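You operate a simulated robot arm through the tools that you are given. There is no shell and no other tool. Be economical: measure what you need, move in short steps, check, and stop when the job is done.

Carry out the task below with a simulated robot arm. There is one attempt and no reset: what you move stays moved.

JOB
Stand both glasses on coasters and fill them with water to the line.
Fine: purple rim on the cork coaster, orange rim on the green; spill none; the jug goes back.
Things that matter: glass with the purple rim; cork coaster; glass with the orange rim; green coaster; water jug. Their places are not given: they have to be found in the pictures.

It is judged by the outcome, as a careful person would: the job done as asked, and still so three seconds after it is handed in. It fails if anything else is knocked over, pushed out of place, dropped, spilled or broken.

ROBOT AND FRAMES
A 7-joint arm with a two-finger parallel gripper, fixed in place. Base frame: the origin is at the foot of the arm, x ahead of it, y to its left, z up; the work surface is at about z = 0.74. Units: m, degrees, N and s.
With the tool pointing down near the work surface it reaches from about 0.2 to 0.74 m from the base axis. Its first joint turns from -166.0 to 166.0 degrees. Payload 1.57 kg.
Tool frame: the origin (TCP) lies between the finger pads and is the grasp point; the fingertips stand 0.03 m ahead of it; z points along the fingers, y is the line along which they close. The gripper opens to 0.11 m. The fingers are 0.024 m wide and 0.012 m thick; the gripper's body (0.048 by 0.112 m) begins 0.078 m behind the TCP.
Orientation is told as [roll, pitch, yaw] about the base's x, y, z axes, in that order, counted from this pose: with the fingers straight down and closing along the base's y, the tool's x points along the base's -x, its y along +y and its z along -z.

CONTROLS
- The arm moves only by the tool jog_arm. Its argument "targets" is a list of rows, each an object of numbers (a shift or turn left out is 0, a gripper value left out holds the last): "hand": the gripper command, from -1 (fully open) to 1 (shut), values between in proportion; "x", "y", "z": the shift along the tool's x, y, z in units of 200 mm (1.0 is 200 mm); "wx", "wy", "wz": the turn, a rotation vector about the tool's x, y, z in units of 45 degrees (1.0 is 45 degrees). In form: [{"hand": .., "x": .., "y": .., "z": .., "wx": .., "wy": .., "wz": ..}, ...]. A call has 1 to 12 rows; each row is the pose to reach, as a shift and turn from the pose commanded when the call began, along the tool's axes at that moment. A call with a number of a shift or a turn outside -1 to 1 is refused whole. A row lasts 0.2 s, in which the tool goes at most 0.05 m and 8.6 degrees; a call with a longer step from one row to the next is refused whole, and so is a gripper value outside its range. Where a pose cannot be reached the arm comes as near as it can. A force on the tool above 40 N (or 10 N above the force at the start of the call, whichever is more), or a blocked arm, ends the call early, and 0.2 s more pass. Each finger travels about 0.045 m/s and halts on what it meets, pressing with about 41 N; the grip force reading is that of the motor and also rises with nothing between the fingers. The clock runs only during rows and for 0.2 s after the last one: add rows that repeat a pose to give the fingers time. It gives the time, the measured TCP pose, the force on the tool (base axes), the opening and the grip force at its end, in the units of the frame above (readings bear some noise).
- Cameras (640 x 400 px; columns grow to the right, rows downward): "scene" is fixed at [0.0543, 0.6572, 1.3245]; the picture's right is [-0.30, -0.95, 0.00], its down [-0.73, 0.23, -0.64] and it looks along [0.61, -0.19, -0.77] (base axes); focal length 214 px, centre (320, 200). "wrist" rides on the gripper at [-0.036, 0, -0.08] in the tool frame; the picture's right is [0.00, -1.00, 0.00], its down [0.97, 0.00, -0.24] and it looks along [0.24, 0.00, 0.97] (tool axes); focal length 218 px, centre (320, 200).
- capture(camera): a new picture of that camera. No time passes.
- raise_lower(by): slides the trunk up (or, below 0, down) by that many m; the arm rides with it, the base frame stays. It gives what a move gives, with no picture.
- probe_pixels(camera, pixels): for up to 12 pixels [column, row] of the newest picture of that camera ("zoom" is the newest enlarged one), the place [x, y, z] in the base frame of the surface seen there, good to about 0.002 m, but the place of the scene camera against the robot may be out by one fixed shift of up to 0.025 m in any direction. No time passes.
- close_up(camera, box): a new picture of the part [left, top, right, bottom] of that camera's present view, enlarged. No time passes.
- finish_job(): hands the job in; it is judged then, once.

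Work in short steps. Measure before you move; look again where a grasp or a placing could have gone wrong, and mend it. You have 80 turns and 46 pictures in all, those below and enlarged ones among them. Open the gripper and draw the arm clear of the work before you hand the job in, unless the task says otherwise; then end with one line.

The tools are called after "Request:" as a command line: name --argument value ..., lists and objects as JSON in quotes. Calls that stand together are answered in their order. jog_arm: Moves the arm, as the interface text tells. Its arguments: {"type":"object","properties":{"targets":{"type":"array"}},"required":["targets"]} The other tools are called the same way: raise_lower (by) slides the trunk up or down; capture (camera) takes a picture; probe_pixels (camera, pixels) gives the place of the surface under pixels of a picture; close_up (camera, box) takes an enlarged picture of a part of a camera's view; finish_job () hands the job in.

At the start:

```text
t: 0.0
eef_pos: [0.4722, 0.1746, 1.1749]
orientation: [0.0, 0.1, 0.1]
force: [0.4, 0.6, -0.1]
gripper_width: 0.1099
grip_force: 0.1
trunk travel left (down, up): [-0.525, 0.065]
```

scene: 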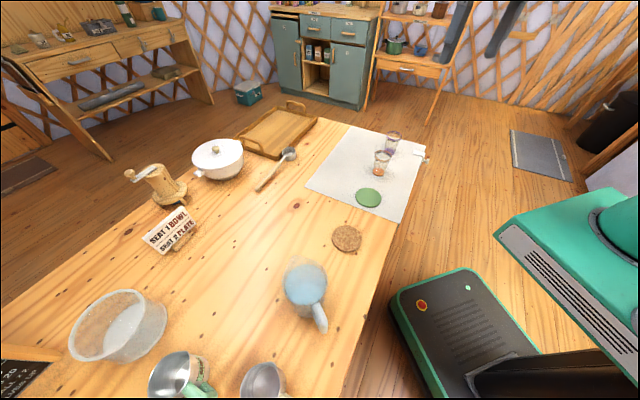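
wrist: 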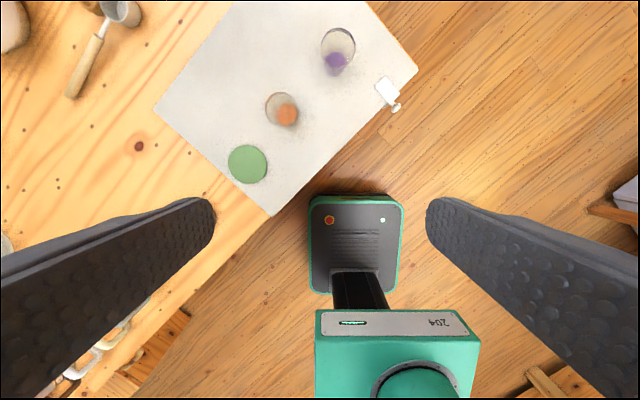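

The scene view shows the glasses near (382,163) and (392,143), green coaster (368,198), cork (346,239), jug (306,288). I'll enlarge these areas first.

Request:
close_up --camera "scene" --box '[330, 120, 440, 190]'

Request:
close_up --camera "scene" --box '[260, 220, 388, 340]'

```text
5.71 times, centred on (385, 155) of scene
```

zoom: 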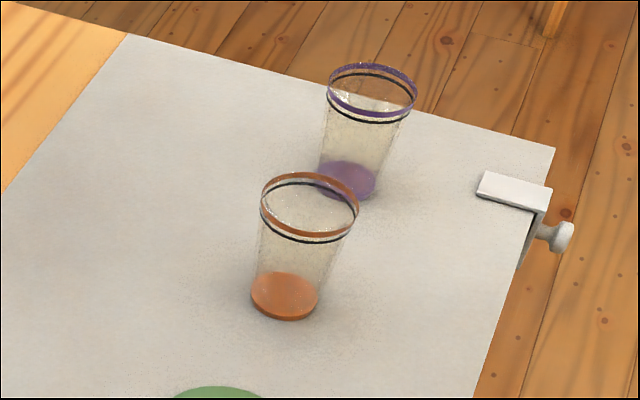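

```text
3.33 times, centred on (324, 280) of scene
```

zoom: 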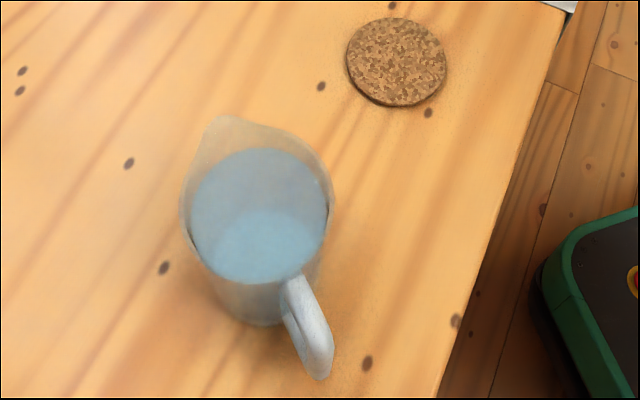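

The fill line is the black ring just under each rim. I'll probe points on the jug (zoom), and on the glasses and coasters (scene).

Request:
probe_pixels --camera "zoom" --pixels '[[218, 120], [328, 190], [184, 215], [290, 150], [260, 215], [293, 285], [318, 330], [320, 372], [255, 318], [350, 62], [446, 65], [397, 62]]'

Request:
probe_pixels --camera "scene" --pixels '[[368, 198], [355, 198], [381, 198], [380, 170], [391, 153], [376, 151], [390, 158], [387, 133], [402, 138], [394, 141], [382, 164], [346, 280]]'

```text
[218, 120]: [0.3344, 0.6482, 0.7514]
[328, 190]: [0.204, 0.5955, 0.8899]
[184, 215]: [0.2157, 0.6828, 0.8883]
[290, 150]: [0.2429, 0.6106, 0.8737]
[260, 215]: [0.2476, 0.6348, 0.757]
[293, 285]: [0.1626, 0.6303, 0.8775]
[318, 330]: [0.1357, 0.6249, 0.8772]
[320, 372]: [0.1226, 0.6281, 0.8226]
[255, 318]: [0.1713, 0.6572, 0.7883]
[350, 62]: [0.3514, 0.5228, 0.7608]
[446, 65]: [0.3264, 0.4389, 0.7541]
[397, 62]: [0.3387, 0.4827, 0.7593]
```

```text
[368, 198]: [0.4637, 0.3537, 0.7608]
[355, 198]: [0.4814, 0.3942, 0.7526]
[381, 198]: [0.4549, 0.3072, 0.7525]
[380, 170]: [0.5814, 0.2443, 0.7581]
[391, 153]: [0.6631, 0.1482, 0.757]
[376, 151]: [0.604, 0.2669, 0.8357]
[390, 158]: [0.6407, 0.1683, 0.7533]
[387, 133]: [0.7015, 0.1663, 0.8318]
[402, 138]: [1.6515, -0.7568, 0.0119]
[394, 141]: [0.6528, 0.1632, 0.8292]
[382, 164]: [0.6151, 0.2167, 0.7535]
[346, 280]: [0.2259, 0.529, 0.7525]
```

Scene readings put the table at z≈0.7525 (shifted). The wrist view has no such shift, so I'll probe it for glasses, coaster and mat edges.

Request:
probe_pixels --camera "wrist" --pixels '[[287, 115], [335, 64], [248, 164], [230, 164], [267, 164], [248, 146], [248, 182], [200, 120], [170, 200], [266, 107], [321, 45], [354, 45]]'

Request:
close_up --camera "wrist" --box '[220, 10, 400, 190]'

```text
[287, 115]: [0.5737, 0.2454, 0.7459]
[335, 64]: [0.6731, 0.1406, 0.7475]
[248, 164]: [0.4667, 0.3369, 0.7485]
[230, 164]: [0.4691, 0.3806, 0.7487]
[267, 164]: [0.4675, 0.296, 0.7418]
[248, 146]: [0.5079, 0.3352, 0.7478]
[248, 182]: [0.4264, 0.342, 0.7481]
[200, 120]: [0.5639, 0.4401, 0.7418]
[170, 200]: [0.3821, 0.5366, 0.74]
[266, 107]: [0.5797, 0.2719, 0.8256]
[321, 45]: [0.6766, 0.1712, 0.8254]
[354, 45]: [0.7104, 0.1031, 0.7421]
```

```text
2.22 times, centred on (310, 100) of wrist
```

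zoom: 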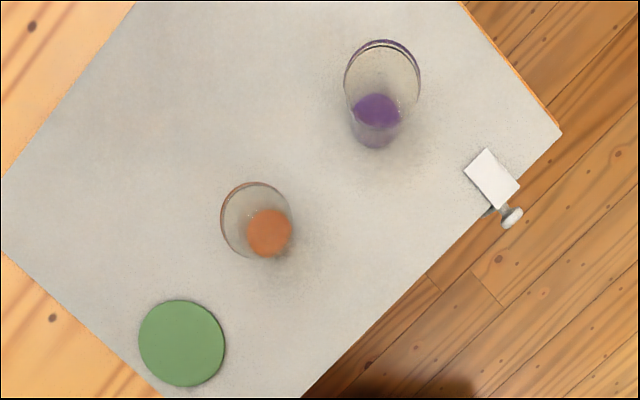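

The wrist view gives, in true frame: orange glass ≈(0.5745,0.247), purple ≈(0.675,0.143), green coaster ≈(0.467,0.338), and rims Ø≈0.06 at z≈0.825. I'll move above the orange glass and look again.

Request:
jog_arm --targets '[{"hand": -1, "x": -0.085, "y": 0.06, "z": 0.16}, {"x": -0.17, "y": 0.12, "z": 0.32}, {"x": -0.255, "y": 0.18, "z": 0.48}, {"x": -0.34, "y": 0.24, "z": 0.64}, {"x": -0.425, "y": 0.3, "z": 0.8}, {"x": -0.51, "y": 0.362, "z": 0.925}, {"x": -0.51, "y": 0.362, "z": 0.925}]'

Request:
capture --camera "wrist"

```text
t: 1.6
eef_pos: [0.5752, 0.2484, 0.9916]
orientation: [0.0, 0.0, 0.1]
force: [0.0, 0.4, -1.5]
gripper_width: 0.1101
grip_force: 0.1
trunk travel left (down, up): [-0.525, 0.065]
```

```text
40 pictures are left
```

wrist: 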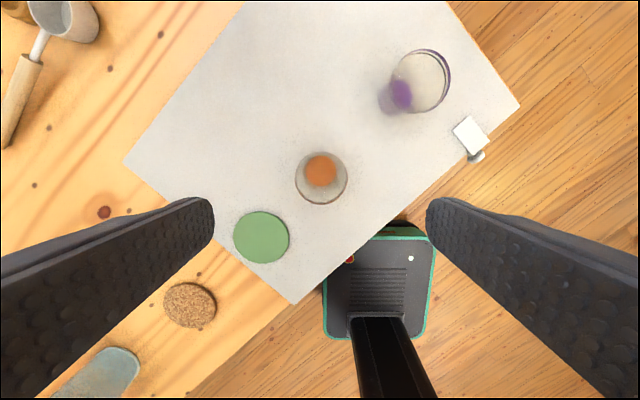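

The orange rim is centred at (321,178), which works out to (0.576,0.247). I'll probe the coaster edges for accurate centres before descending.

Request:
probe_pixels --camera "wrist" --pixels '[[236, 237], [286, 237], [261, 214], [261, 260], [261, 238], [166, 305], [214, 305], [190, 286], [190, 325], [190, 305], [320, 172], [397, 95]]'

Request:
jog_arm --targets '[{"hand": -1, "z": 0.2}, {"z": 0.4}, {"z": 0.6}, {"z": 0.8}, {"z": 0.93}, {"z": 0.93}]'

Request:
capture --camera "wrist"

```text
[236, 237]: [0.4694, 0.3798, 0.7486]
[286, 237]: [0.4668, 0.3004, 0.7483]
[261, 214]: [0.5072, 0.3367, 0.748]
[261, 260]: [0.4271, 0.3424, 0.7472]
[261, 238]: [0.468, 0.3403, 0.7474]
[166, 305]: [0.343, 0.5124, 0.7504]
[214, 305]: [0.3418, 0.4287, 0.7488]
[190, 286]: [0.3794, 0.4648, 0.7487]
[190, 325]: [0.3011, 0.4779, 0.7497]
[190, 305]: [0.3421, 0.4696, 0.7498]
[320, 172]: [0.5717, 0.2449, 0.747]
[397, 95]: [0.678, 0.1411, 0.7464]
```

```text
t: 3.0
eef_pos: [0.5732, 0.2481, 0.8037]
orientation: [0.0, 0.0, 0.0]
force: [-0.3, 0.0, 0.1]
gripper_width: 0.1099
grip_force: 0.0
trunk travel left (down, up): [-0.525, 0.065]
```

```text
39 pictures are left
```

wrist: 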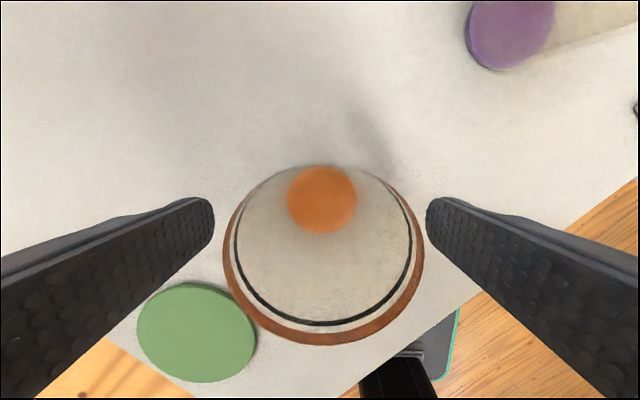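

The glass is centred between the pads (rim centre at column ≈323). I'll close on it.

Request:
jog_arm --targets '[{"hand": 1}, {"hand": 1}, {"hand": 1}, {"hand": 1}, {"hand": 1}, {"hand": 1}]'

```text
t: 4.4
eef_pos: [0.5732, 0.2475, 0.8044]
orientation: [0.0, 0.0, 0.0]
force: [0.0, 0.1, 0.6]
gripper_width: 0.059
grip_force: 41.0
trunk travel left (down, up): [-0.525, 0.065]
```

Gripped at 0.059 m. I'll lift 60 mm, carry it over the green coaster at (0.4675,0.340), and look.

Request:
jog_arm --targets '[{"z": -0.1}, {"z": -0.2}, {"z": -0.3}, {"x": 0.1, "y": 0.09, "z": -0.3}, {"x": 0.22, "y": 0.19, "z": -0.3}, {"x": 0.34, "y": 0.29, "z": -0.3}, {"x": 0.45, "y": 0.39, "z": -0.3}, {"x": 0.535, "y": 0.4625, "z": -0.3}, {"x": 0.535, "y": 0.4625, "z": -0.3}]'

Request:
capture --camera "wrist"

```text
t: 6.4
eef_pos: [0.4671, 0.342, 0.8643]
orientation: [0.1, 0.0, 0.1]
force: [-0.2, 0.1, -2.1]
gripper_width: 0.0589
grip_force: 40.8
trunk travel left (down, up): [-0.525, 0.065]
```

```text
38 pictures are left
```

wrist: 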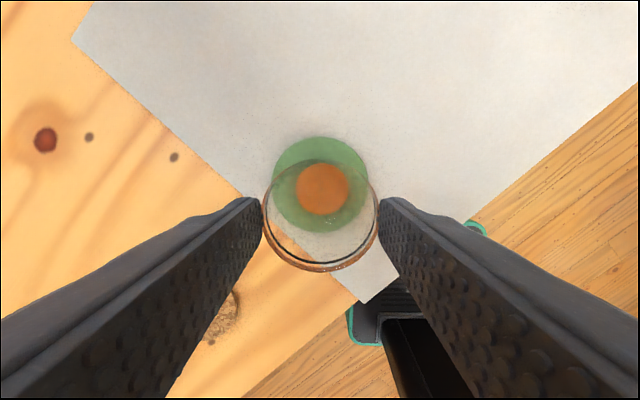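

The glass hangs right above the green coaster. I'll lower it 54 mm in slow final steps.

Request:
jog_arm --targets '[{"y": -0.004, "z": 0.1}, {"y": -0.008, "z": 0.2}, {"y": -0.008, "z": 0.24}, {"y": -0.008, "z": 0.26}, {"y": -0.008, "z": 0.27}, {"y": -0.008, "z": 0.27}]'

Request:
close_up --camera "scene" --box '[320, 150, 420, 220]'

```text
t: 7.1
eef_pos: [0.4702, 0.3421, 0.829]
orientation: [0.5, -0.7, -0.1]
force: [-1.8, -3.0, 17.0]
gripper_width: 0.0588
grip_force: 41.5
trunk travel left (down, up): [-0.525, 0.065]
stopped in row 3: the force on the tool passed its limit (the readings are from after the stop); the commanded pose is now the measured one
```

```text
5.71 times, centred on (370, 185) of scene
```

zoom: 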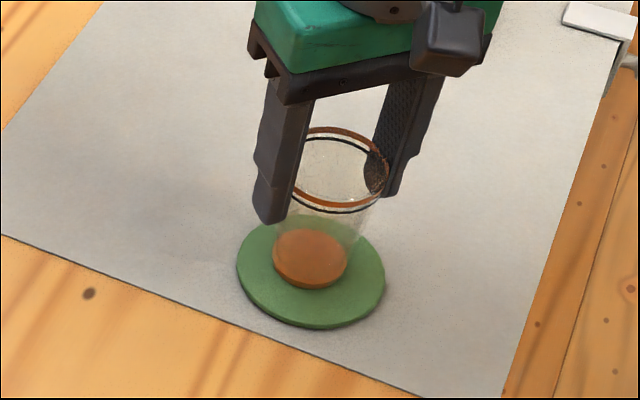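

Contact came 19 mm early: the glass probably slid down in the pads. I'll check the tilt and seat in both views.

Request:
capture --camera "wrist"

Request:
probe_pixels --camera "zoom" --pixels '[[310, 262], [345, 134], [300, 185], [340, 205], [310, 310], [250, 265], [345, 270], [270, 205]]'

```text
36 pictures are left
```

wrist: 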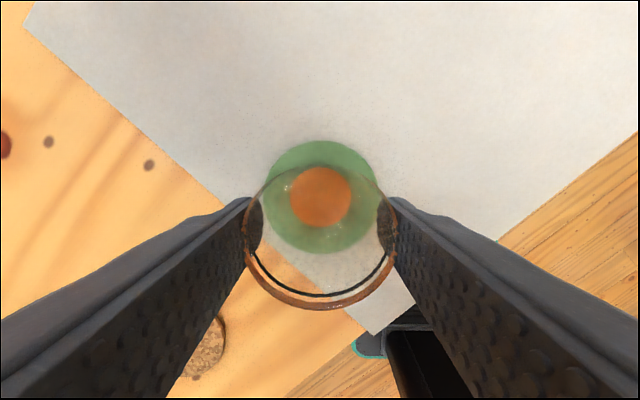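

```text
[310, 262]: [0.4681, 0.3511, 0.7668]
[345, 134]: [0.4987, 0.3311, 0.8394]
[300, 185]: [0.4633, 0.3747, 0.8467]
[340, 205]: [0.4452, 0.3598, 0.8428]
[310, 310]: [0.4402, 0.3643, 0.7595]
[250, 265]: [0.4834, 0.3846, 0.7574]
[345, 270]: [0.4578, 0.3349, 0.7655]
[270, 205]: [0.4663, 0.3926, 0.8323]
```

The base disc and rim heights (rim ≈0.842 in scene frame, expected 0.842) show the glass seated on the coaster, so it did slide in the pads. I'll open, then rise.

Request:
jog_arm --targets '[{"hand": 0.5}, {"hand": 0}, {"hand": -0.5}, {"hand": -1}, {"hand": -1}, {"hand": -1}, {"hand": -1}, {"hand": -1}]'

Request:
capture --camera "wrist"

```text
t: 8.9
eef_pos: [0.4697, 0.342, 0.827]
orientation: [0.2, -0.5, 0.0]
force: [0.7, 0.6, -0.2]
gripper_width: 0.1098
grip_force: 0.0
trunk travel left (down, up): [-0.525, 0.065]
```

```text
35 pictures are left
```

wrist: 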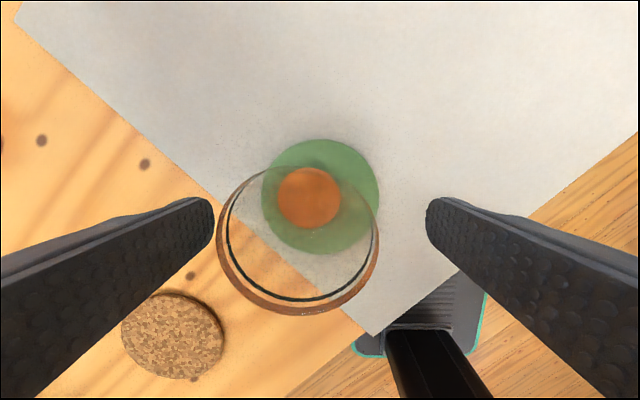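

The orange glass stands upright at ≈(0.470,0.350), its base wholly on the green coaster. It slid in the vertical pads because only the rim touched, so I'll grasp the purple one below the rim with the tool pitched 45° forward. I'll rise and go to a pre-grasp behind it.

Request:
jog_arm --targets '[{"hand": -1, "z": -0.2}, {"z": -0.42}, {"z": -0.64}, {"x": -0.1, "y": -0.166, "z": -0.68, "wy": -0.17}, {"x": -0.2, "y": -0.332, "z": -0.6, "wy": -0.34}, {"x": -0.3, "y": -0.498, "z": -0.5, "wy": -0.51}, {"x": -0.4, "y": -0.664, "z": -0.4, "wy": -0.68}, {"x": -0.5, "y": -0.83, "z": -0.3, "wy": -0.84}, {"x": -0.59, "y": -0.99, "z": -0.205, "wy": -0.99}, {"x": -0.59, "y": -0.99, "z": -0.205, "wy": -0.99}]'

Request:
capture --camera "wrist"

```text
t: 11.1
eef_pos: [0.5906, 0.1448, 0.8677]
orientation: [0.4, -45.1, -0.3]
force: [-0.1, 0.5, 1.0]
gripper_width: 0.1097
grip_force: 0.0
trunk travel left (down, up): [-0.525, 0.065]
```

```text
34 pictures are left
```

wrist: 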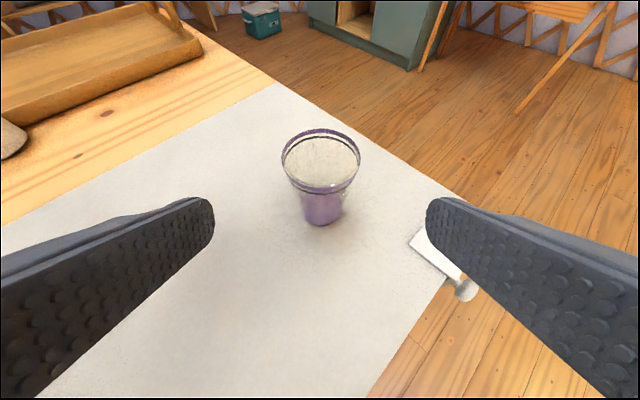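

Glass is centred (column ≈321). I'll probe the base and rim for depth.

Request:
probe_pixels --camera "wrist" --pixels '[[322, 223], [322, 205], [320, 190], [283, 160], [360, 160], [321, 129], [322, 235], [435, 245]]'

```text
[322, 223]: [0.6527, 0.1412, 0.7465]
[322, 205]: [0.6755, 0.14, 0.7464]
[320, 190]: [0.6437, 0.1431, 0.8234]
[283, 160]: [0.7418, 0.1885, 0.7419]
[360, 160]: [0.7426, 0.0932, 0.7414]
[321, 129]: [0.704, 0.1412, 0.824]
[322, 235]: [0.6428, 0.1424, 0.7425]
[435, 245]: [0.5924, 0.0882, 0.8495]
```

The glass axis is at (0.674,0.142). I'll advance 117 mm along the tool axis to z≈0.785 and close.

Request:
jog_arm --targets '[{"hand": -1, "y": -0.01, "z": 0.15}, {"y": -0.014, "z": 0.3}, {"y": -0.014, "z": 0.45}, {"y": -0.014, "z": 0.54}, {"y": -0.014, "z": 0.587}, {"y": -0.014, "z": 0.587}, {"hand": 1, "y": -0.014, "z": 0.587}, {"hand": 1, "y": -0.014, "z": 0.587}, {"hand": 1, "y": -0.014, "z": 0.587}, {"hand": 1, "y": -0.014, "z": 0.587}, {"hand": 1, "y": -0.014, "z": 0.587}, {"hand": 1, "y": -0.014, "z": 0.587}]'

Request:
close_up --camera "scene" --box '[340, 110, 440, 180]'

```text
t: 13.7
eef_pos: [0.6715, 0.1412, 0.7856]
orientation: [0.4, -45.1, -0.3]
force: [0.8, 0.9, 0.3]
gripper_width: 0.0546
grip_force: 40.3
trunk travel left (down, up): [-0.525, 0.065]
```

```text
5.71 times, centred on (390, 145) of scene
```

zoom: 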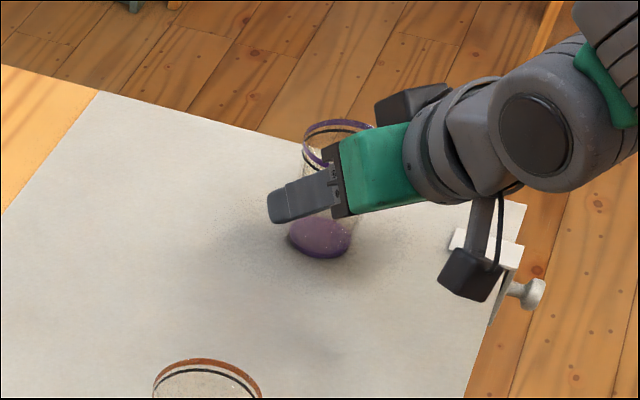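

Gripped at 0.0546 m below the rim. I'll lift only 25 mm, wait, and check for slipping.

Request:
jog_arm --targets '[{"x": -0.03, "z": -0.03}, {"x": -0.06, "z": -0.06}, {"x": -0.09, "z": -0.09}, {"x": -0.09, "z": -0.09}, {"x": -0.09, "z": -0.09}, {"x": -0.09, "z": -0.09}]'

Request:
close_up --camera "scene" --box '[340, 110, 440, 180]'

Request:
capture --camera "wrist"

```text
t: 15.1
eef_pos: [0.6717, 0.1417, 0.8106]
orientation: [0.4, -45.0, -0.3]
force: [-0.2, 0.4, -1.9]
gripper_width: 0.0546
grip_force: 41.0
trunk travel left (down, up): [-0.525, 0.065]
```

```text
5.71 times, centred on (390, 145) of scene
```

zoom: 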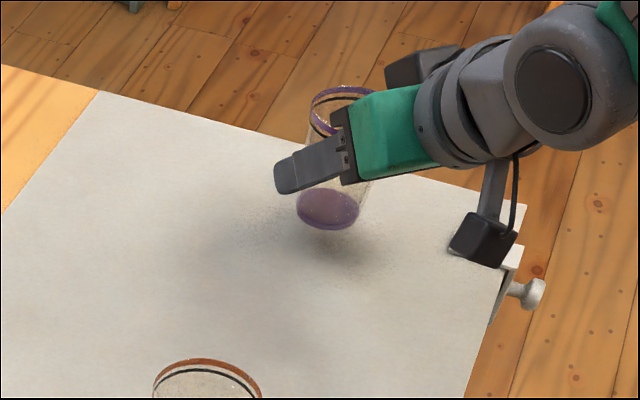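

```text
31 pictures are left
```

wrist: 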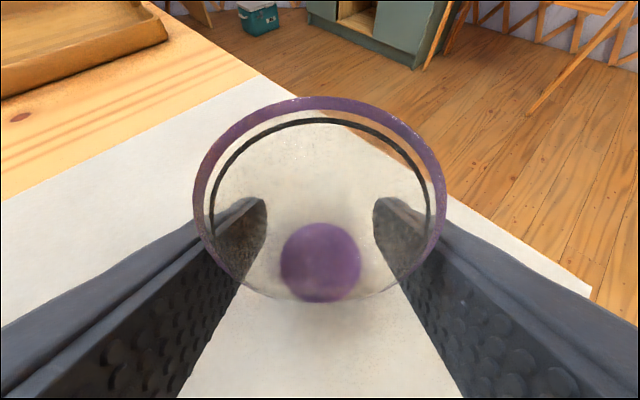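

The glass is held firmly without slipping. I'll raise it well above the orange glass and carry it halfway towards the cork.

Request:
jog_arm --targets '[{"x": -0.1, "z": -0.1}, {"x": -0.2, "z": -0.2}, {"x": -0.3, "z": -0.3}, {"x": -0.407, "z": -0.407}, {"x": -0.33, "y": 0.11, "z": -0.485}, {"x": -0.23, "y": 0.25, "z": -0.585}, {"x": -0.13, "y": 0.39, "z": -0.685}, {"x": -0.03, "y": 0.53, "z": -0.785}, {"x": 0.07, "y": 0.67, "z": -0.885}, {"x": 0.176, "y": 0.82, "z": -0.99}, {"x": 0.176, "y": 0.82, "z": -0.99}]'

```text
t: 17.5
eef_pos: [0.5033, 0.3072, 0.9259]
orientation: [0.4, -45.0, -0.3]
force: [0.0, -0.1, -2.0]
gripper_width: 0.0543
grip_force: 41.2
trunk travel left (down, up): [-0.525, 0.065]
```

Holding well. I'll continue to above the cork coaster at (0.341,0.470), staying high.

Request:
jog_arm --targets '[{"x": 0.09, "y": 0.13, "z": -0.09}, {"x": 0.19, "y": 0.27, "z": -0.19}, {"x": 0.29, "y": 0.41, "z": -0.29}, {"x": 0.39, "y": 0.55, "z": -0.39}, {"x": 0.49, "y": 0.69, "z": -0.49}, {"x": 0.58, "y": 0.815, "z": -0.58}, {"x": 0.58, "y": 0.815, "z": -0.58}, {"x": 0.58, "y": 0.815, "z": -0.58}]'

Request:
capture --camera "wrist"

Request:
capture --camera "scene"

```text
t: 19.3
eef_pos: [0.3418, 0.4676, 0.9262]
orientation: [0.4, -45.1, -0.2]
force: [0.3, -0.8, -1.9]
gripper_width: 0.0545
grip_force: 41.1
trunk travel left (down, up): [-0.525, 0.065]
```

```text
30 pictures are left
```

wrist: 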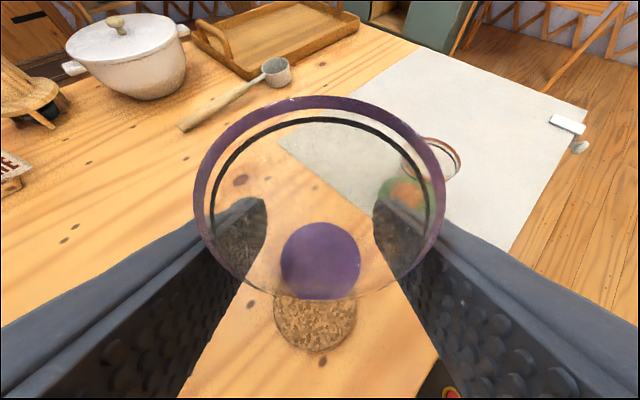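

```text
29 pictures are left
```

scene: 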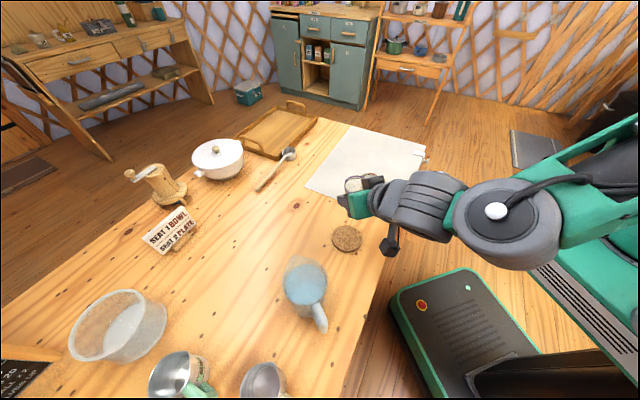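

The glass is over the cork in both views. A box hangs under the wrist at (389,243) in the scene; I'll check its clearance.

Request:
probe_pixels --camera "scene" --pixels '[[389, 246], [395, 232], [384, 240], [349, 208], [346, 240]]'

Request:
probe_pixels --camera "wrist" --pixels '[[315, 345], [278, 310], [354, 310]]'

```text
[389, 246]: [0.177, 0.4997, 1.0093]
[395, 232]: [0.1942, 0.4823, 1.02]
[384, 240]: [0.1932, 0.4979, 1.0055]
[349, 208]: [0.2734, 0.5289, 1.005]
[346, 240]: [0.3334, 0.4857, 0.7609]
```

```text
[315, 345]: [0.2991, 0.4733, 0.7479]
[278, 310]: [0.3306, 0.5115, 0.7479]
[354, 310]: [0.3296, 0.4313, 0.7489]
```

Clearance is ample. I'll lower ~134 mm onto the cork, slowly at the end.

Request:
jog_arm --targets '[{"x": 0.11, "y": 0.015, "z": 0.09}, {"x": 0.22, "y": 0.015, "z": 0.2}, {"x": 0.33, "y": 0.015, "z": 0.31}, {"x": 0.4, "y": 0.015, "z": 0.38}, {"x": 0.435, "y": 0.015, "z": 0.415}, {"x": 0.455, "y": 0.015, "z": 0.435}, {"x": 0.469, "y": 0.015, "z": 0.449}, {"x": 0.478, "y": 0.015, "z": 0.457}, {"x": 0.482, "y": 0.015, "z": 0.461}, {"x": 0.482, "y": 0.015, "z": 0.461}]'

Request:
close_up --camera "scene" --box '[300, 190, 400, 260]'

```text
t: 21.5
eef_pos: [0.3393, 0.472, 0.7942]
orientation: [0.4, -45.0, -0.2]
force: [0.2, 0.8, -1.6]
gripper_width: 0.0546
grip_force: 40.8
trunk travel left (down, up): [-0.525, 0.065]
```

```text
5.71 times, centred on (350, 225) of scene
```

zoom: 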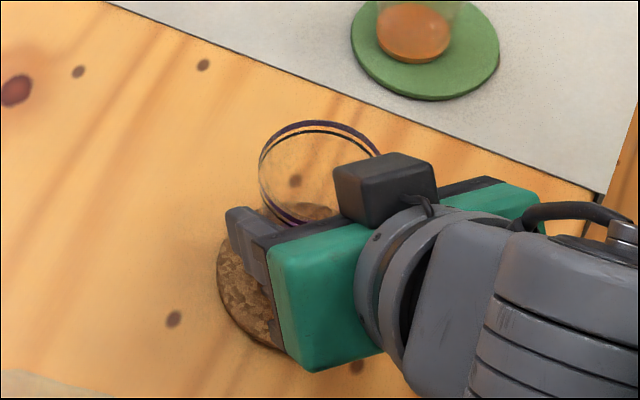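

The force of −1.6 N shows the glass is still hanging. I'll go down 2 mm more in fine steps and read the force.

Request:
jog_arm --targets '[{"x": 0.003, "z": 0.003}, {"x": 0.006, "z": 0.006}, {"x": 0.006, "z": 0.006}]'

```text
t: 22.3
eef_pos: [0.3385, 0.4706, 0.7926]
orientation: [0.4, -45.1, -0.5]
force: [1.3, -1.0, 4.4]
gripper_width: 0.0543
grip_force: 40.9
trunk travel left (down, up): [-0.525, 0.065]
```

Contact (force +4.4 N). I'll open gradually and check.

Request:
jog_arm --targets '[{"hand": 0.0}, {"hand": -0.1}, {"hand": -0.2}, {"hand": -0.4}, {"hand": -0.7}, {"hand": -1}, {"hand": -1}, {"hand": -1}, {"hand": -1}]'

Request:
capture --camera "wrist"

```text
t: 24.3
eef_pos: [0.3389, 0.4712, 0.7924]
orientation: [0.4, -45.0, -0.3]
force: [-0.4, 0.4, 0.4]
gripper_width: 0.11
grip_force: 0.1
trunk travel left (down, up): [-0.525, 0.065]
```

```text
27 pictures are left
```

wrist: 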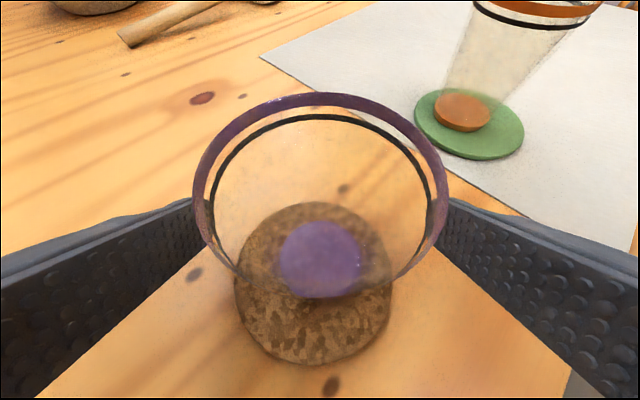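

Released. I'll back off along the tool axis and check both glasses.

Request:
jog_arm --targets '[{"hand": -1, "z": -0.15}, {"z": -0.35}, {"z": -0.55}, {"z": -0.75}, {"z": -0.9}, {"z": -0.9}]'

Request:
capture --camera "wrist"

Request:
close_up --camera "scene" --box '[260, 170, 420, 340]'

```text
t: 25.7
eef_pos: [0.2119, 0.4706, 0.9195]
orientation: [0.4, -45.1, -0.3]
force: [0.6, -0.4, 0.1]
gripper_width: 0.1102
grip_force: 0.1
trunk travel left (down, up): [-0.525, 0.065]
```

```text
26 pictures are left
```

wrist: 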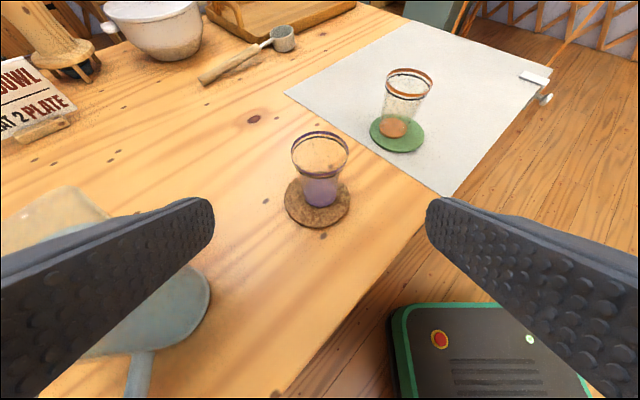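

```text
2.35 times, centred on (340, 255) of scene
```

zoom: 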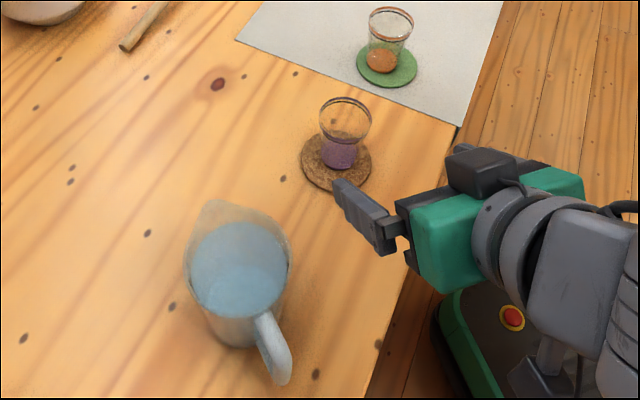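

Both glasses stand on the right coasters. Next is the jug; I'll rise and move behind it (handle side) for a wrist view.

Request:
jog_arm --targets '[{"x": -0.12, "z": -0.12}, {"x": -0.24, "z": -0.24}, {"x": -0.354, "z": -0.354}, {"x": -0.26, "y": 0.12, "z": -0.45}, {"x": -0.16, "y": 0.25, "z": -0.55}, {"x": -0.06, "y": 0.38, "z": -0.65}, {"x": 0.04, "y": 0.51, "z": -0.75}, {"x": 0.14, "y": 0.64, "z": -0.85}, {"x": 0.212, "y": 0.76, "z": -0.92}, {"x": 0.212, "y": 0.76, "z": -0.92}]'

Request:
capture --camera "wrist"

```text
t: 27.9
eef_pos: [0.1619, 0.5508, 1.0046]
orientation: [1.5, -44.7, -8.0]
force: [0.0, 0.1, 0.2]
gripper_width: 0.11
grip_force: 0.0
out of reach, approached as far as the arm can: row 7, 8, 9, 10
trunk travel left (down, up): [-0.525, 0.065]
```

```text
24 pictures are left
```

wrist: 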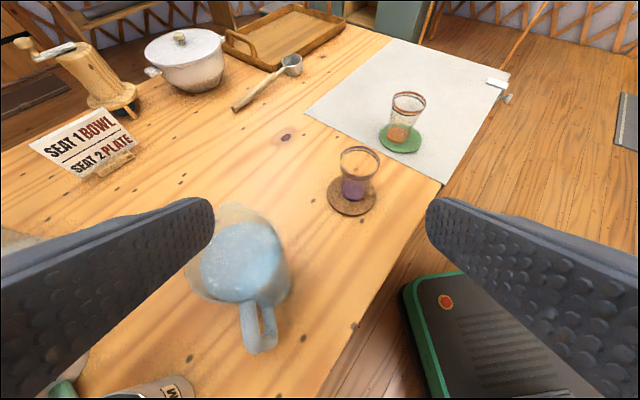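

With yaw 0 this spot is out of reach; a radial yaw should suit better. I'll turn the tool ~60° to the left while drawing back, to see the jug from the side.

Request:
jog_arm --targets '[{"y": -0.1, "wx": -0.118, "wz": -0.118}, {"y": -0.2, "wx": -0.236, "wz": -0.236}, {"y": -0.3, "wx": -0.354, "wz": -0.354}, {"y": -0.4, "wx": -0.472, "wz": -0.472}, {"y": -0.4, "wx": -0.59, "wz": -0.59}, {"y": -0.4, "wx": -0.708, "wz": -0.708}, {"y": -0.4, "wx": -0.826, "wz": -0.826}, {"y": -0.4, "wx": -0.943, "wz": -0.943}, {"y": -0.4, "wx": -0.943, "wz": -0.943}]'

Request:
capture --camera "wrist"

```text
t: 28.7
eef_pos: [0.1649, 0.4885, 0.9837]
orientation: [-2.3, -45.2, 15.8]
force: [0.4, 1.2, 0.3]
gripper_width: 0.1098
grip_force: 0.0
trunk travel left (down, up): [-0.525, 0.065]
stopped in row 4: the arm was blocked; the commanded pose is now the measured one
```

```text
23 pictures are left
```

wrist: 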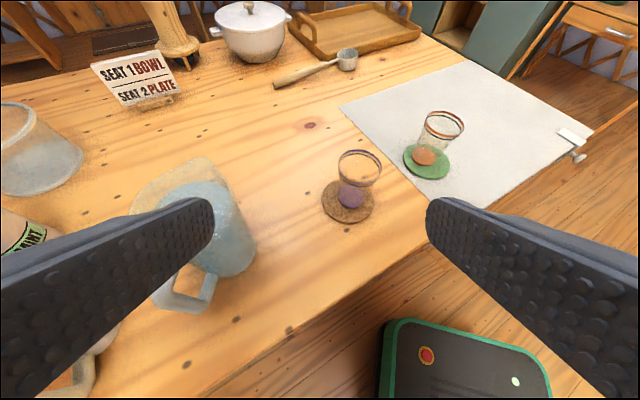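

The arm blocked at yaw 16°. I'll check the arm's posture in the scene.

Request:
capture --camera "scene"

```text
22 pictures are left
```

scene: 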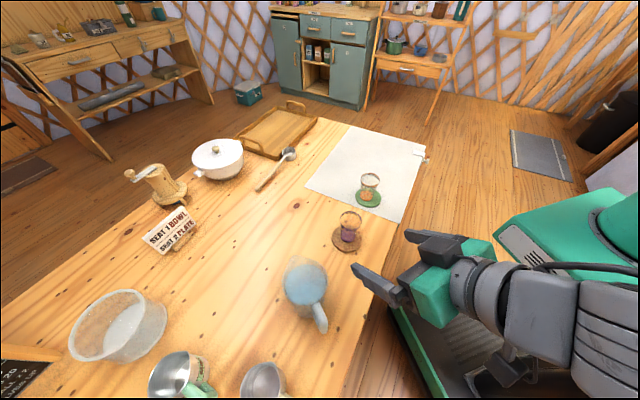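

I'll unwind: lift slightly outward while pitching the tool back to vertical, then yaw there.

Request:
jog_arm --targets '[{"x": -0.1, "wy": 0.16}, {"x": -0.2, "wy": 0.33}, {"x": -0.3, "wy": 0.5}, {"x": -0.35, "wy": 0.67}, {"x": -0.35, "wy": 0.84}, {"x": -0.35, "wy": 1.0}, {"x": -0.35, "wy": 1.0}]'

```text
t: 30.3
eef_pos: [0.2132, 0.501, 1.034]
orientation: [-1.5, -0.2, 14.2]
force: [0.3, -0.3, 0.2]
gripper_width: 0.1101
grip_force: 0.1
trunk travel left (down, up): [-0.525, 0.065]
```

Free again, tool vertical. Now I'll yaw +40°.

Request:
jog_arm --targets '[{"wz": -0.18}, {"wz": -0.36}, {"wz": -0.54}, {"wz": -0.72}, {"wz": -0.89}, {"wz": -0.89}]'

Request:
capture --camera "wrist"

```text
t: 31.7
eef_pos: [0.2119, 0.501, 1.0339]
orientation: [-1.2, 0.9, 54.5]
force: [0.3, -1.0, 0.0]
gripper_width: 0.11
grip_force: 0.1
trunk travel left (down, up): [-0.525, 0.065]
```

```text
21 pictures are left
```

wrist: 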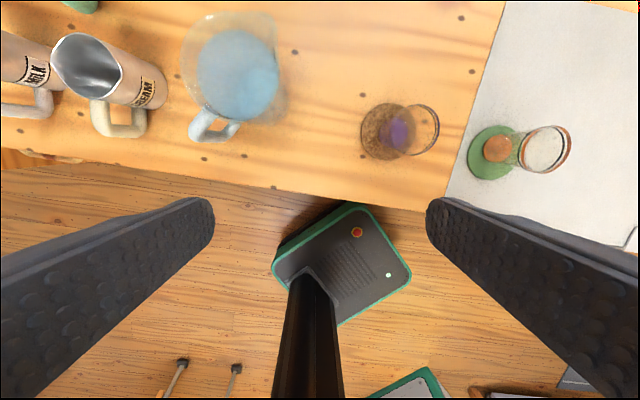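

Clear top view: jug at (237,70), its handle at (212,125), with a metal jug nearby at (110,80). I'll enlarge and probe.

Request:
close_up --camera "wrist" --box '[80, 0, 300, 150]'

Request:
probe_pixels --camera "wrist" --pixels '[[220, 15], [182, 50], [276, 70], [240, 75], [240, 114], [205, 125], [212, 138], [240, 128], [195, 118], [125, 55], [165, 85], [135, 118]]'

```text
2.67 times, centred on (190, 75) of wrist
```

zoom: 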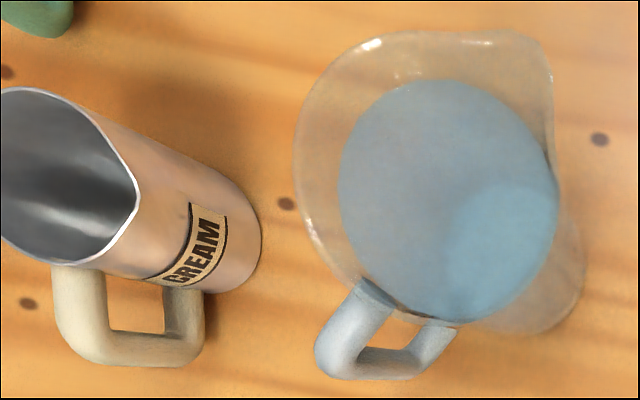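

```text
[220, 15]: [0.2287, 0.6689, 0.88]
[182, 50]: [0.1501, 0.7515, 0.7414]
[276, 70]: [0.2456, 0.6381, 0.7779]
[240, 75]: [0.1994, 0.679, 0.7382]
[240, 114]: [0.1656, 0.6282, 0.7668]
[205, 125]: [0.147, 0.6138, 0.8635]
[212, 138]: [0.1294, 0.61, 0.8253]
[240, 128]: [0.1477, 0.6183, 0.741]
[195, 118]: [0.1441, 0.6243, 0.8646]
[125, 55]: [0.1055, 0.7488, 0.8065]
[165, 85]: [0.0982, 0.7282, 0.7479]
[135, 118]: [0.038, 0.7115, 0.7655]
```

I'll probe the rim, lip, water and handle in this enlarged view.

Request:
probe_pixels --camera "zoom" --pixels '[[298, 140], [345, 270], [395, 36], [553, 130], [546, 48], [440, 320], [572, 300], [350, 135], [420, 88], [365, 305], [330, 355], [400, 370]]'

```text
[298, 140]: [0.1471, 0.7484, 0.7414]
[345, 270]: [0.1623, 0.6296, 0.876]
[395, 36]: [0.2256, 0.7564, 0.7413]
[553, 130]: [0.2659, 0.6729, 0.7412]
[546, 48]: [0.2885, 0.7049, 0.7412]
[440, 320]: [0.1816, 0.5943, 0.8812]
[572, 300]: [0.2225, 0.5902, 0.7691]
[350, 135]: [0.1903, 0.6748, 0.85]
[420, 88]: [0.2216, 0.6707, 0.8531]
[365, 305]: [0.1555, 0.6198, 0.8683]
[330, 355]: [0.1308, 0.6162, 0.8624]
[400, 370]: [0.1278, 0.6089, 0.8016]
```

From these rays: jug axis ≈(0.208,0.632), rim Ø≈0.092 at z≈0.878, lip towards azimuth ≈10°, handle ≈190°, water at z≈0.85. I plan a body grasp from above, with the fingers on the sides between lip and handle. At the pour the tool would point outwards with the lip towards the robot. First I'll test in the air how far the yaw goes.

Request:
jog_arm --targets '[{"wz": -0.18}, {"wz": -0.36}, {"wz": -0.54}, {"wz": -0.72}, {"wz": -0.9}, {"wz": -1.0}, {"wz": -1.0}]'

Request:
jog_arm --targets '[{"wz": -0.18}, {"wz": -0.36}, {"wz": -0.54}, {"wz": -0.72}, {"wz": -0.9}, {"wz": -1.0}, {"wz": -1.0}]'

Request:
jog_arm --targets '[{"wz": -0.18}, {"wz": -0.36}, {"wz": -0.54}, {"wz": -0.72}, {"wz": -0.9}, {"wz": -1.0}, {"wz": -1.0}]'

```text
t: 33.3
eef_pos: [0.2121, 0.5011, 1.035]
orientation: [-0.3, 1.6, 99.3]
force: [0.4, -0.4, -0.6]
gripper_width: 0.1101
grip_force: 0.0
trunk travel left (down, up): [-0.525, 0.065]
```

```text
t: 34.9
eef_pos: [0.2133, 0.5012, 1.0346]
orientation: [0.9, 1.3, 144.4]
force: [0.2, -1.1, -0.4]
gripper_width: 0.11
grip_force: 0.1
trunk travel left (down, up): [-0.525, 0.065]
```

```text
t: 36.5
eef_pos: [0.2132, 0.5004, 1.0338]
orientation: [1.5, 0.4, -170.7]
force: [-0.4, 0.5, -0.6]
gripper_width: 0.11
grip_force: 0.1
trunk travel left (down, up): [-0.525, 0.065]
```

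Yaw 189° is reachable, so that grasp yaw works. I'll move above the jug axis, levelling the slight roll, and look.

Request:
jog_arm --targets '[{"x": 0.02, "y": -0.16, "wx": -0.01}, {"x": 0.04, "y": -0.32, "wx": -0.02}, {"x": 0.06, "y": -0.48, "wx": -0.033}, {"x": 0.082, "y": -0.65, "wx": -0.033}, {"x": 0.082, "y": -0.65, "wx": -0.033}]'

Request:
capture --camera "wrist"

```text
t: 37.7
eef_pos: [0.2016, 0.632, 1.0314]
orientation: [2.4, -1.0, -170.7]
force: [-0.2, -0.6, -0.3]
gripper_width: 0.11
grip_force: 0.1
out of reach, approached as far as the arm can: row 4
trunk travel left (down, up): [-0.525, 0.065]
```

```text
19 pictures are left
```

wrist: 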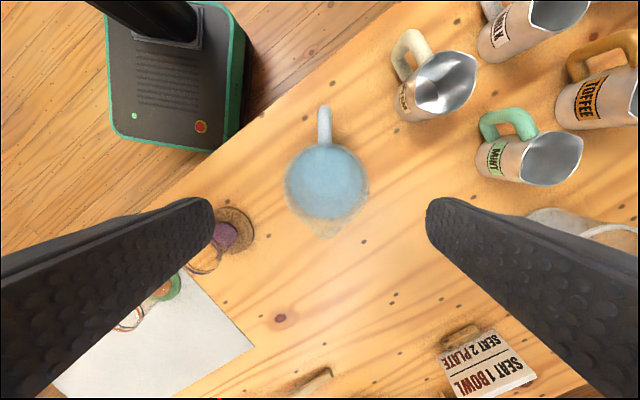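

The handle–lip line is vertical in the image (handle (324,112), lip (331,238)), so the yaw fits. I'll probe to refine the centre.

Request:
probe_pixels --camera "wrist" --pixels '[[287, 185], [367, 185], [328, 236], [326, 148], [323, 108], [326, 140], [325, 180], [290, 205], [362, 205]]'

Request:
close_up --camera "wrist" --box '[260, 90, 400, 250]'

```text
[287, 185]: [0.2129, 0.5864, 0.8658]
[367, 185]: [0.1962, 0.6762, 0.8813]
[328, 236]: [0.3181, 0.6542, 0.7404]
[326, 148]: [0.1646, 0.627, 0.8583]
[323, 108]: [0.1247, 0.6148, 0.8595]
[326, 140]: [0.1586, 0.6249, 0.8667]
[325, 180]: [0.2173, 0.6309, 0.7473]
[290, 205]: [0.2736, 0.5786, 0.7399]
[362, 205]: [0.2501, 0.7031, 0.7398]
```

```text
2.50 times, centred on (330, 170) of wrist
```

zoom: 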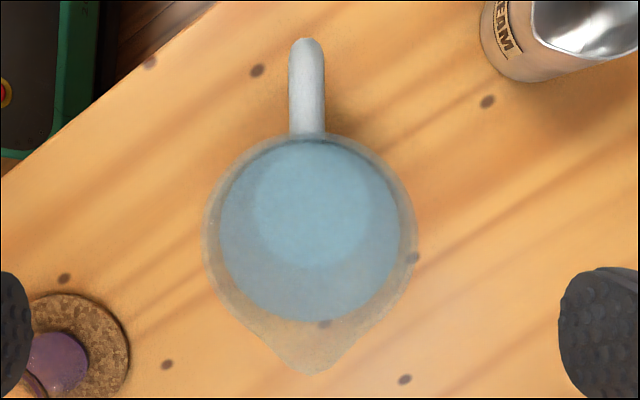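

Jug axis refined to ≈(0.206,0.632). I'll descend 100 mm first while levelling the tool, stopping with the tips still above the rim.

Request:
jog_arm --targets '[{"x": 0.01, "y": -0.005, "z": 0.12, "wx": 0.02, "wy": 0.01}, {"x": 0.02, "y": -0.01, "z": 0.24, "wx": 0.04, "wy": 0.02}, {"x": 0.026, "y": -0.015, "z": 0.36, "wx": 0.053, "wy": 0.022}, {"x": 0.031, "y": -0.021, "z": 0.48, "wx": 0.053, "wy": 0.022}, {"x": 0.031, "y": -0.021, "z": 0.48, "wx": 0.053, "wy": 0.022}]'

Request:
capture --camera "wrist"

```text
t: 38.9
eef_pos: [0.2157, 0.6318, 0.9328]
orientation: [0.6, 1.2, -170.7]
force: [0.5, -0.3, 0.6]
gripper_width: 0.1099
grip_force: 0.0
trunk travel left (down, up): [-0.525, 0.065]
```

```text
17 pictures are left
```

wrist: 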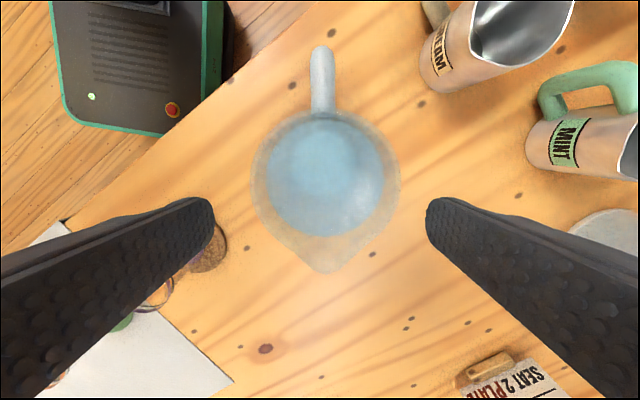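

TCP is 12 mm too far in x: the rim centre in view (326,185) gives (0.204,0.634). I'll correct sideways first, then descend to z≈0.83.

Request:
jog_arm --targets '[{"x": -0.056, "y": -0.02, "wx": 0.013, "wy": -0.027}, {"x": -0.056, "y": -0.02, "wx": 0.013, "wy": -0.027}, {"x": -0.058, "y": -0.021, "z": 0.1, "wx": 0.013, "wy": -0.027}, {"x": -0.06, "y": -0.022, "z": 0.2, "wx": 0.013, "wy": -0.027}, {"x": -0.062, "y": -0.023, "z": 0.3, "wx": 0.013, "wy": -0.027}, {"x": -0.064, "y": -0.024, "z": 0.4, "wx": 0.013, "wy": -0.027}, {"x": -0.067, "y": -0.025, "z": 0.524, "wx": 0.013, "wy": -0.027}, {"x": -0.067, "y": -0.025, "z": 0.524, "wx": 0.013, "wy": -0.027}]'

Request:
capture --camera "wrist"

```text
t: 40.7
eef_pos: [0.2025, 0.635, 0.8291]
orientation: [0.0, 0.1, -170.6]
force: [0.3, 0.5, 0.4]
gripper_width: 0.1098
grip_force: 0.0
trunk travel left (down, up): [-0.525, 0.065]
```

```text
16 pictures are left
```

wrist: 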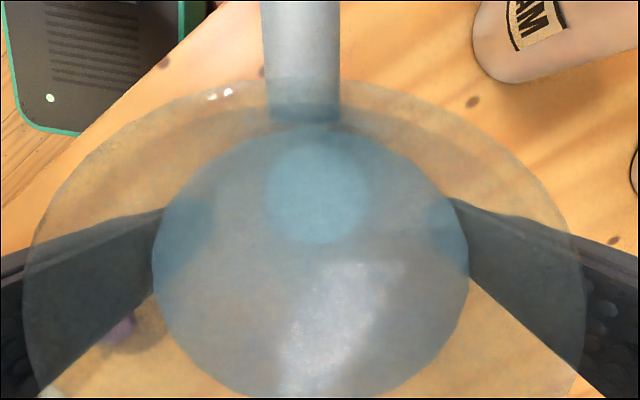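

Fingers straddle the jug, about 2 mm off; I'll nudge and close.

Request:
jog_arm --targets '[{"y": 0.011}, {"y": 0.011}, {"hand": 1, "y": 0.011}, {"hand": 1, "y": 0.011}, {"hand": 1, "y": 0.011}, {"hand": 1, "y": 0.011}, {"hand": 1, "y": 0.011}]'

```text
t: 42.3
eef_pos: [0.2044, 0.6321, 0.8297]
orientation: [0.0, 0.1, -170.8]
force: [-0.2, 2.1, 0.7]
gripper_width: 0.0914
grip_force: 40.8
trunk travel left (down, up): [-0.525, 0.065]
```

Gripped at 0.0914 m. I'll lift 20 mm, hold, and check for slip.

Request:
jog_arm --targets '[{"z": -0.025}, {"z": -0.05}, {"z": -0.075}, {"z": -0.1}, {"z": -0.1}, {"z": -0.1}, {"z": -0.1}, {"z": -0.1}]'

Request:
close_up --camera "scene" --box '[240, 220, 368, 340]'

Request:
capture --camera "wrist"

```text
t: 44.1
eef_pos: [0.2035, 0.632, 0.8483]
orientation: [0.1, 0.0, -170.8]
force: [-0.8, 0.2, -7.8]
gripper_width: 0.0916
grip_force: 41.2
trunk travel left (down, up): [-0.525, 0.065]
```

```text
3.33 times, centred on (304, 280) of scene
```

zoom: 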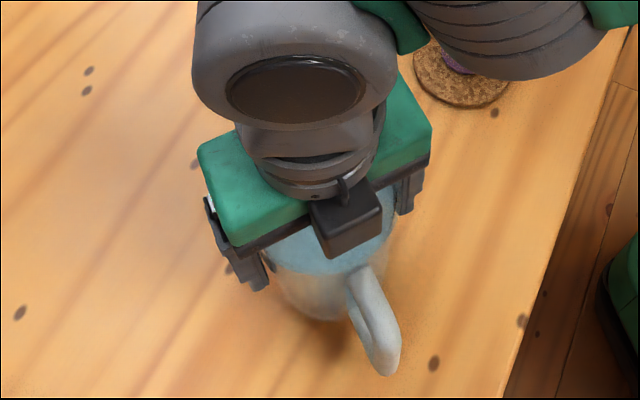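

```text
14 pictures are left
```

wrist: 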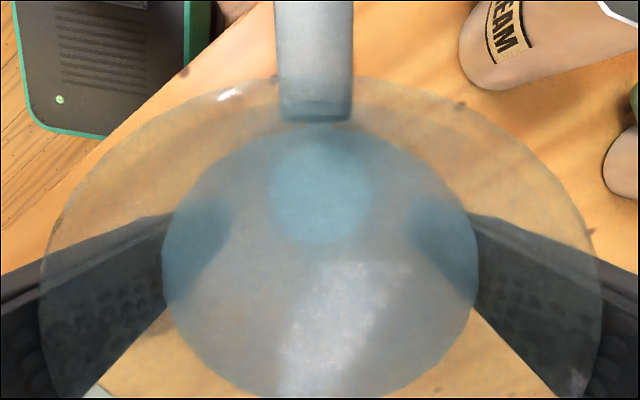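

The jug hangs level with no slip (rim still 562 px wide, load ≈8 N). I'll lift to z≈0.95 and start turning the lip towards the robot.

Request:
jog_arm --targets '[{"z": -0.1}, {"z": -0.2}, {"z": -0.3}, {"z": -0.4}, {"z": -0.52}, {"z": -0.52, "wz": 0.1}, {"z": -0.52, "wz": 0.24}, {"z": -0.52, "wz": 0.38}, {"z": -0.52, "wz": 0.53}, {"z": -0.52, "wz": 0.68}, {"z": -0.52, "wz": 0.83}, {"z": -0.52, "wz": 0.97}]'

Request:
jog_arm --targets '[{"wz": 0.14}, {"wz": 0.28}, {"wz": 0.43}, {"wz": 0.58}, {"wz": 0.73}, {"wz": 0.88}, {"wz": 1.0}, {"wz": 1.0}]'

```text
t: 46.7
eef_pos: [0.2037, 0.6319, 0.9529]
orientation: [0.0, 0.1, 145.5]
force: [0.2, -0.6, -7.1]
gripper_width: 0.0913
grip_force: 41.2
trunk travel left (down, up): [-0.525, 0.065]
```

```text
t: 48.5
eef_pos: [0.2022, 0.6323, 0.9534]
orientation: [0.0, 0.1, 100.6]
force: [-1.1, -0.1, -7.6]
gripper_width: 0.0915
grip_force: 40.7
trunk travel left (down, up): [-0.525, 0.065]
```

Jug steady. I'll turn the last 45° while carrying it to the far side of the purple glass, still high.

Request:
jog_arm --targets '[{"x": 0.05, "y": -0.07, "wz": 0.1}, {"x": 0.12, "y": -0.17, "wz": 0.22}, {"x": 0.19, "y": -0.27, "wz": 0.34}, {"x": 0.26, "y": -0.37, "wz": 0.46}, {"x": 0.33, "y": -0.47, "wz": 0.58}, {"x": 0.41, "y": -0.57, "wz": 0.7}, {"x": 0.48, "y": -0.67, "wz": 0.82}, {"x": 0.55, "y": -0.77, "wz": 0.92}, {"x": 0.59, "y": -0.83, "wz": 1.0}, {"x": 0.613, "y": -0.857, "wz": 1.0}, {"x": 0.613, "y": -0.857, "wz": 1.0}, {"x": 0.613, "y": -0.857, "wz": 1.0}]'

Request:
capture --camera "scene"

```text
t: 51.1
eef_pos: [0.3947, 0.5428, 0.9538]
orientation: [-0.2, 0.0, 55.6]
force: [-0.1, 0.1, -7.8]
gripper_width: 0.0914
grip_force: 41.6
trunk travel left (down, up): [-0.525, 0.065]
```

```text
13 pictures are left
```

scene: 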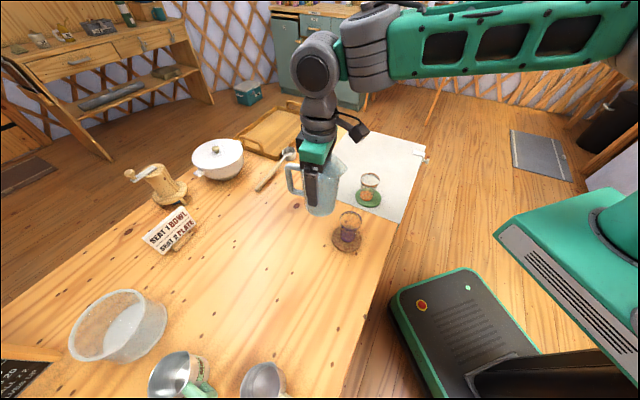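

The side view is good: lip towards the robot, next to the purple glass. I'll lower to z≈0.862 with an 18° tilt, still below the pouring angle.

Request:
jog_arm --targets '[{"z": 0.06, "wy": -0.06}, {"z": 0.12, "wy": -0.12}, {"z": 0.18, "wy": -0.18}, {"z": 0.25, "wy": -0.24}, {"z": 0.32, "wy": -0.3}, {"z": 0.39, "wy": -0.36}, {"z": 0.455, "wy": -0.4}, {"z": 0.455, "wy": -0.4}]'

Request:
close_up --camera "scene" --box '[290, 150, 402, 260]'

```text
t: 52.9
eef_pos: [0.3948, 0.5421, 0.8633]
orientation: [-0.1, -18.0, 55.7]
force: [-0.2, 0.0, -7.2]
gripper_width: 0.0915
grip_force: 41.3
trunk travel left (down, up): [-0.525, 0.065]
```

```text
3.64 times, centred on (346, 205) of scene
```

zoom: 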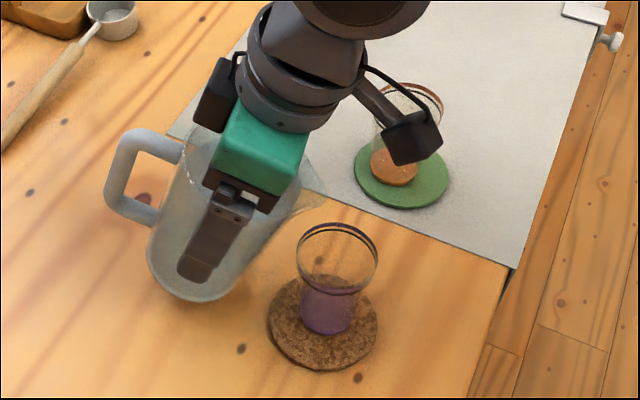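

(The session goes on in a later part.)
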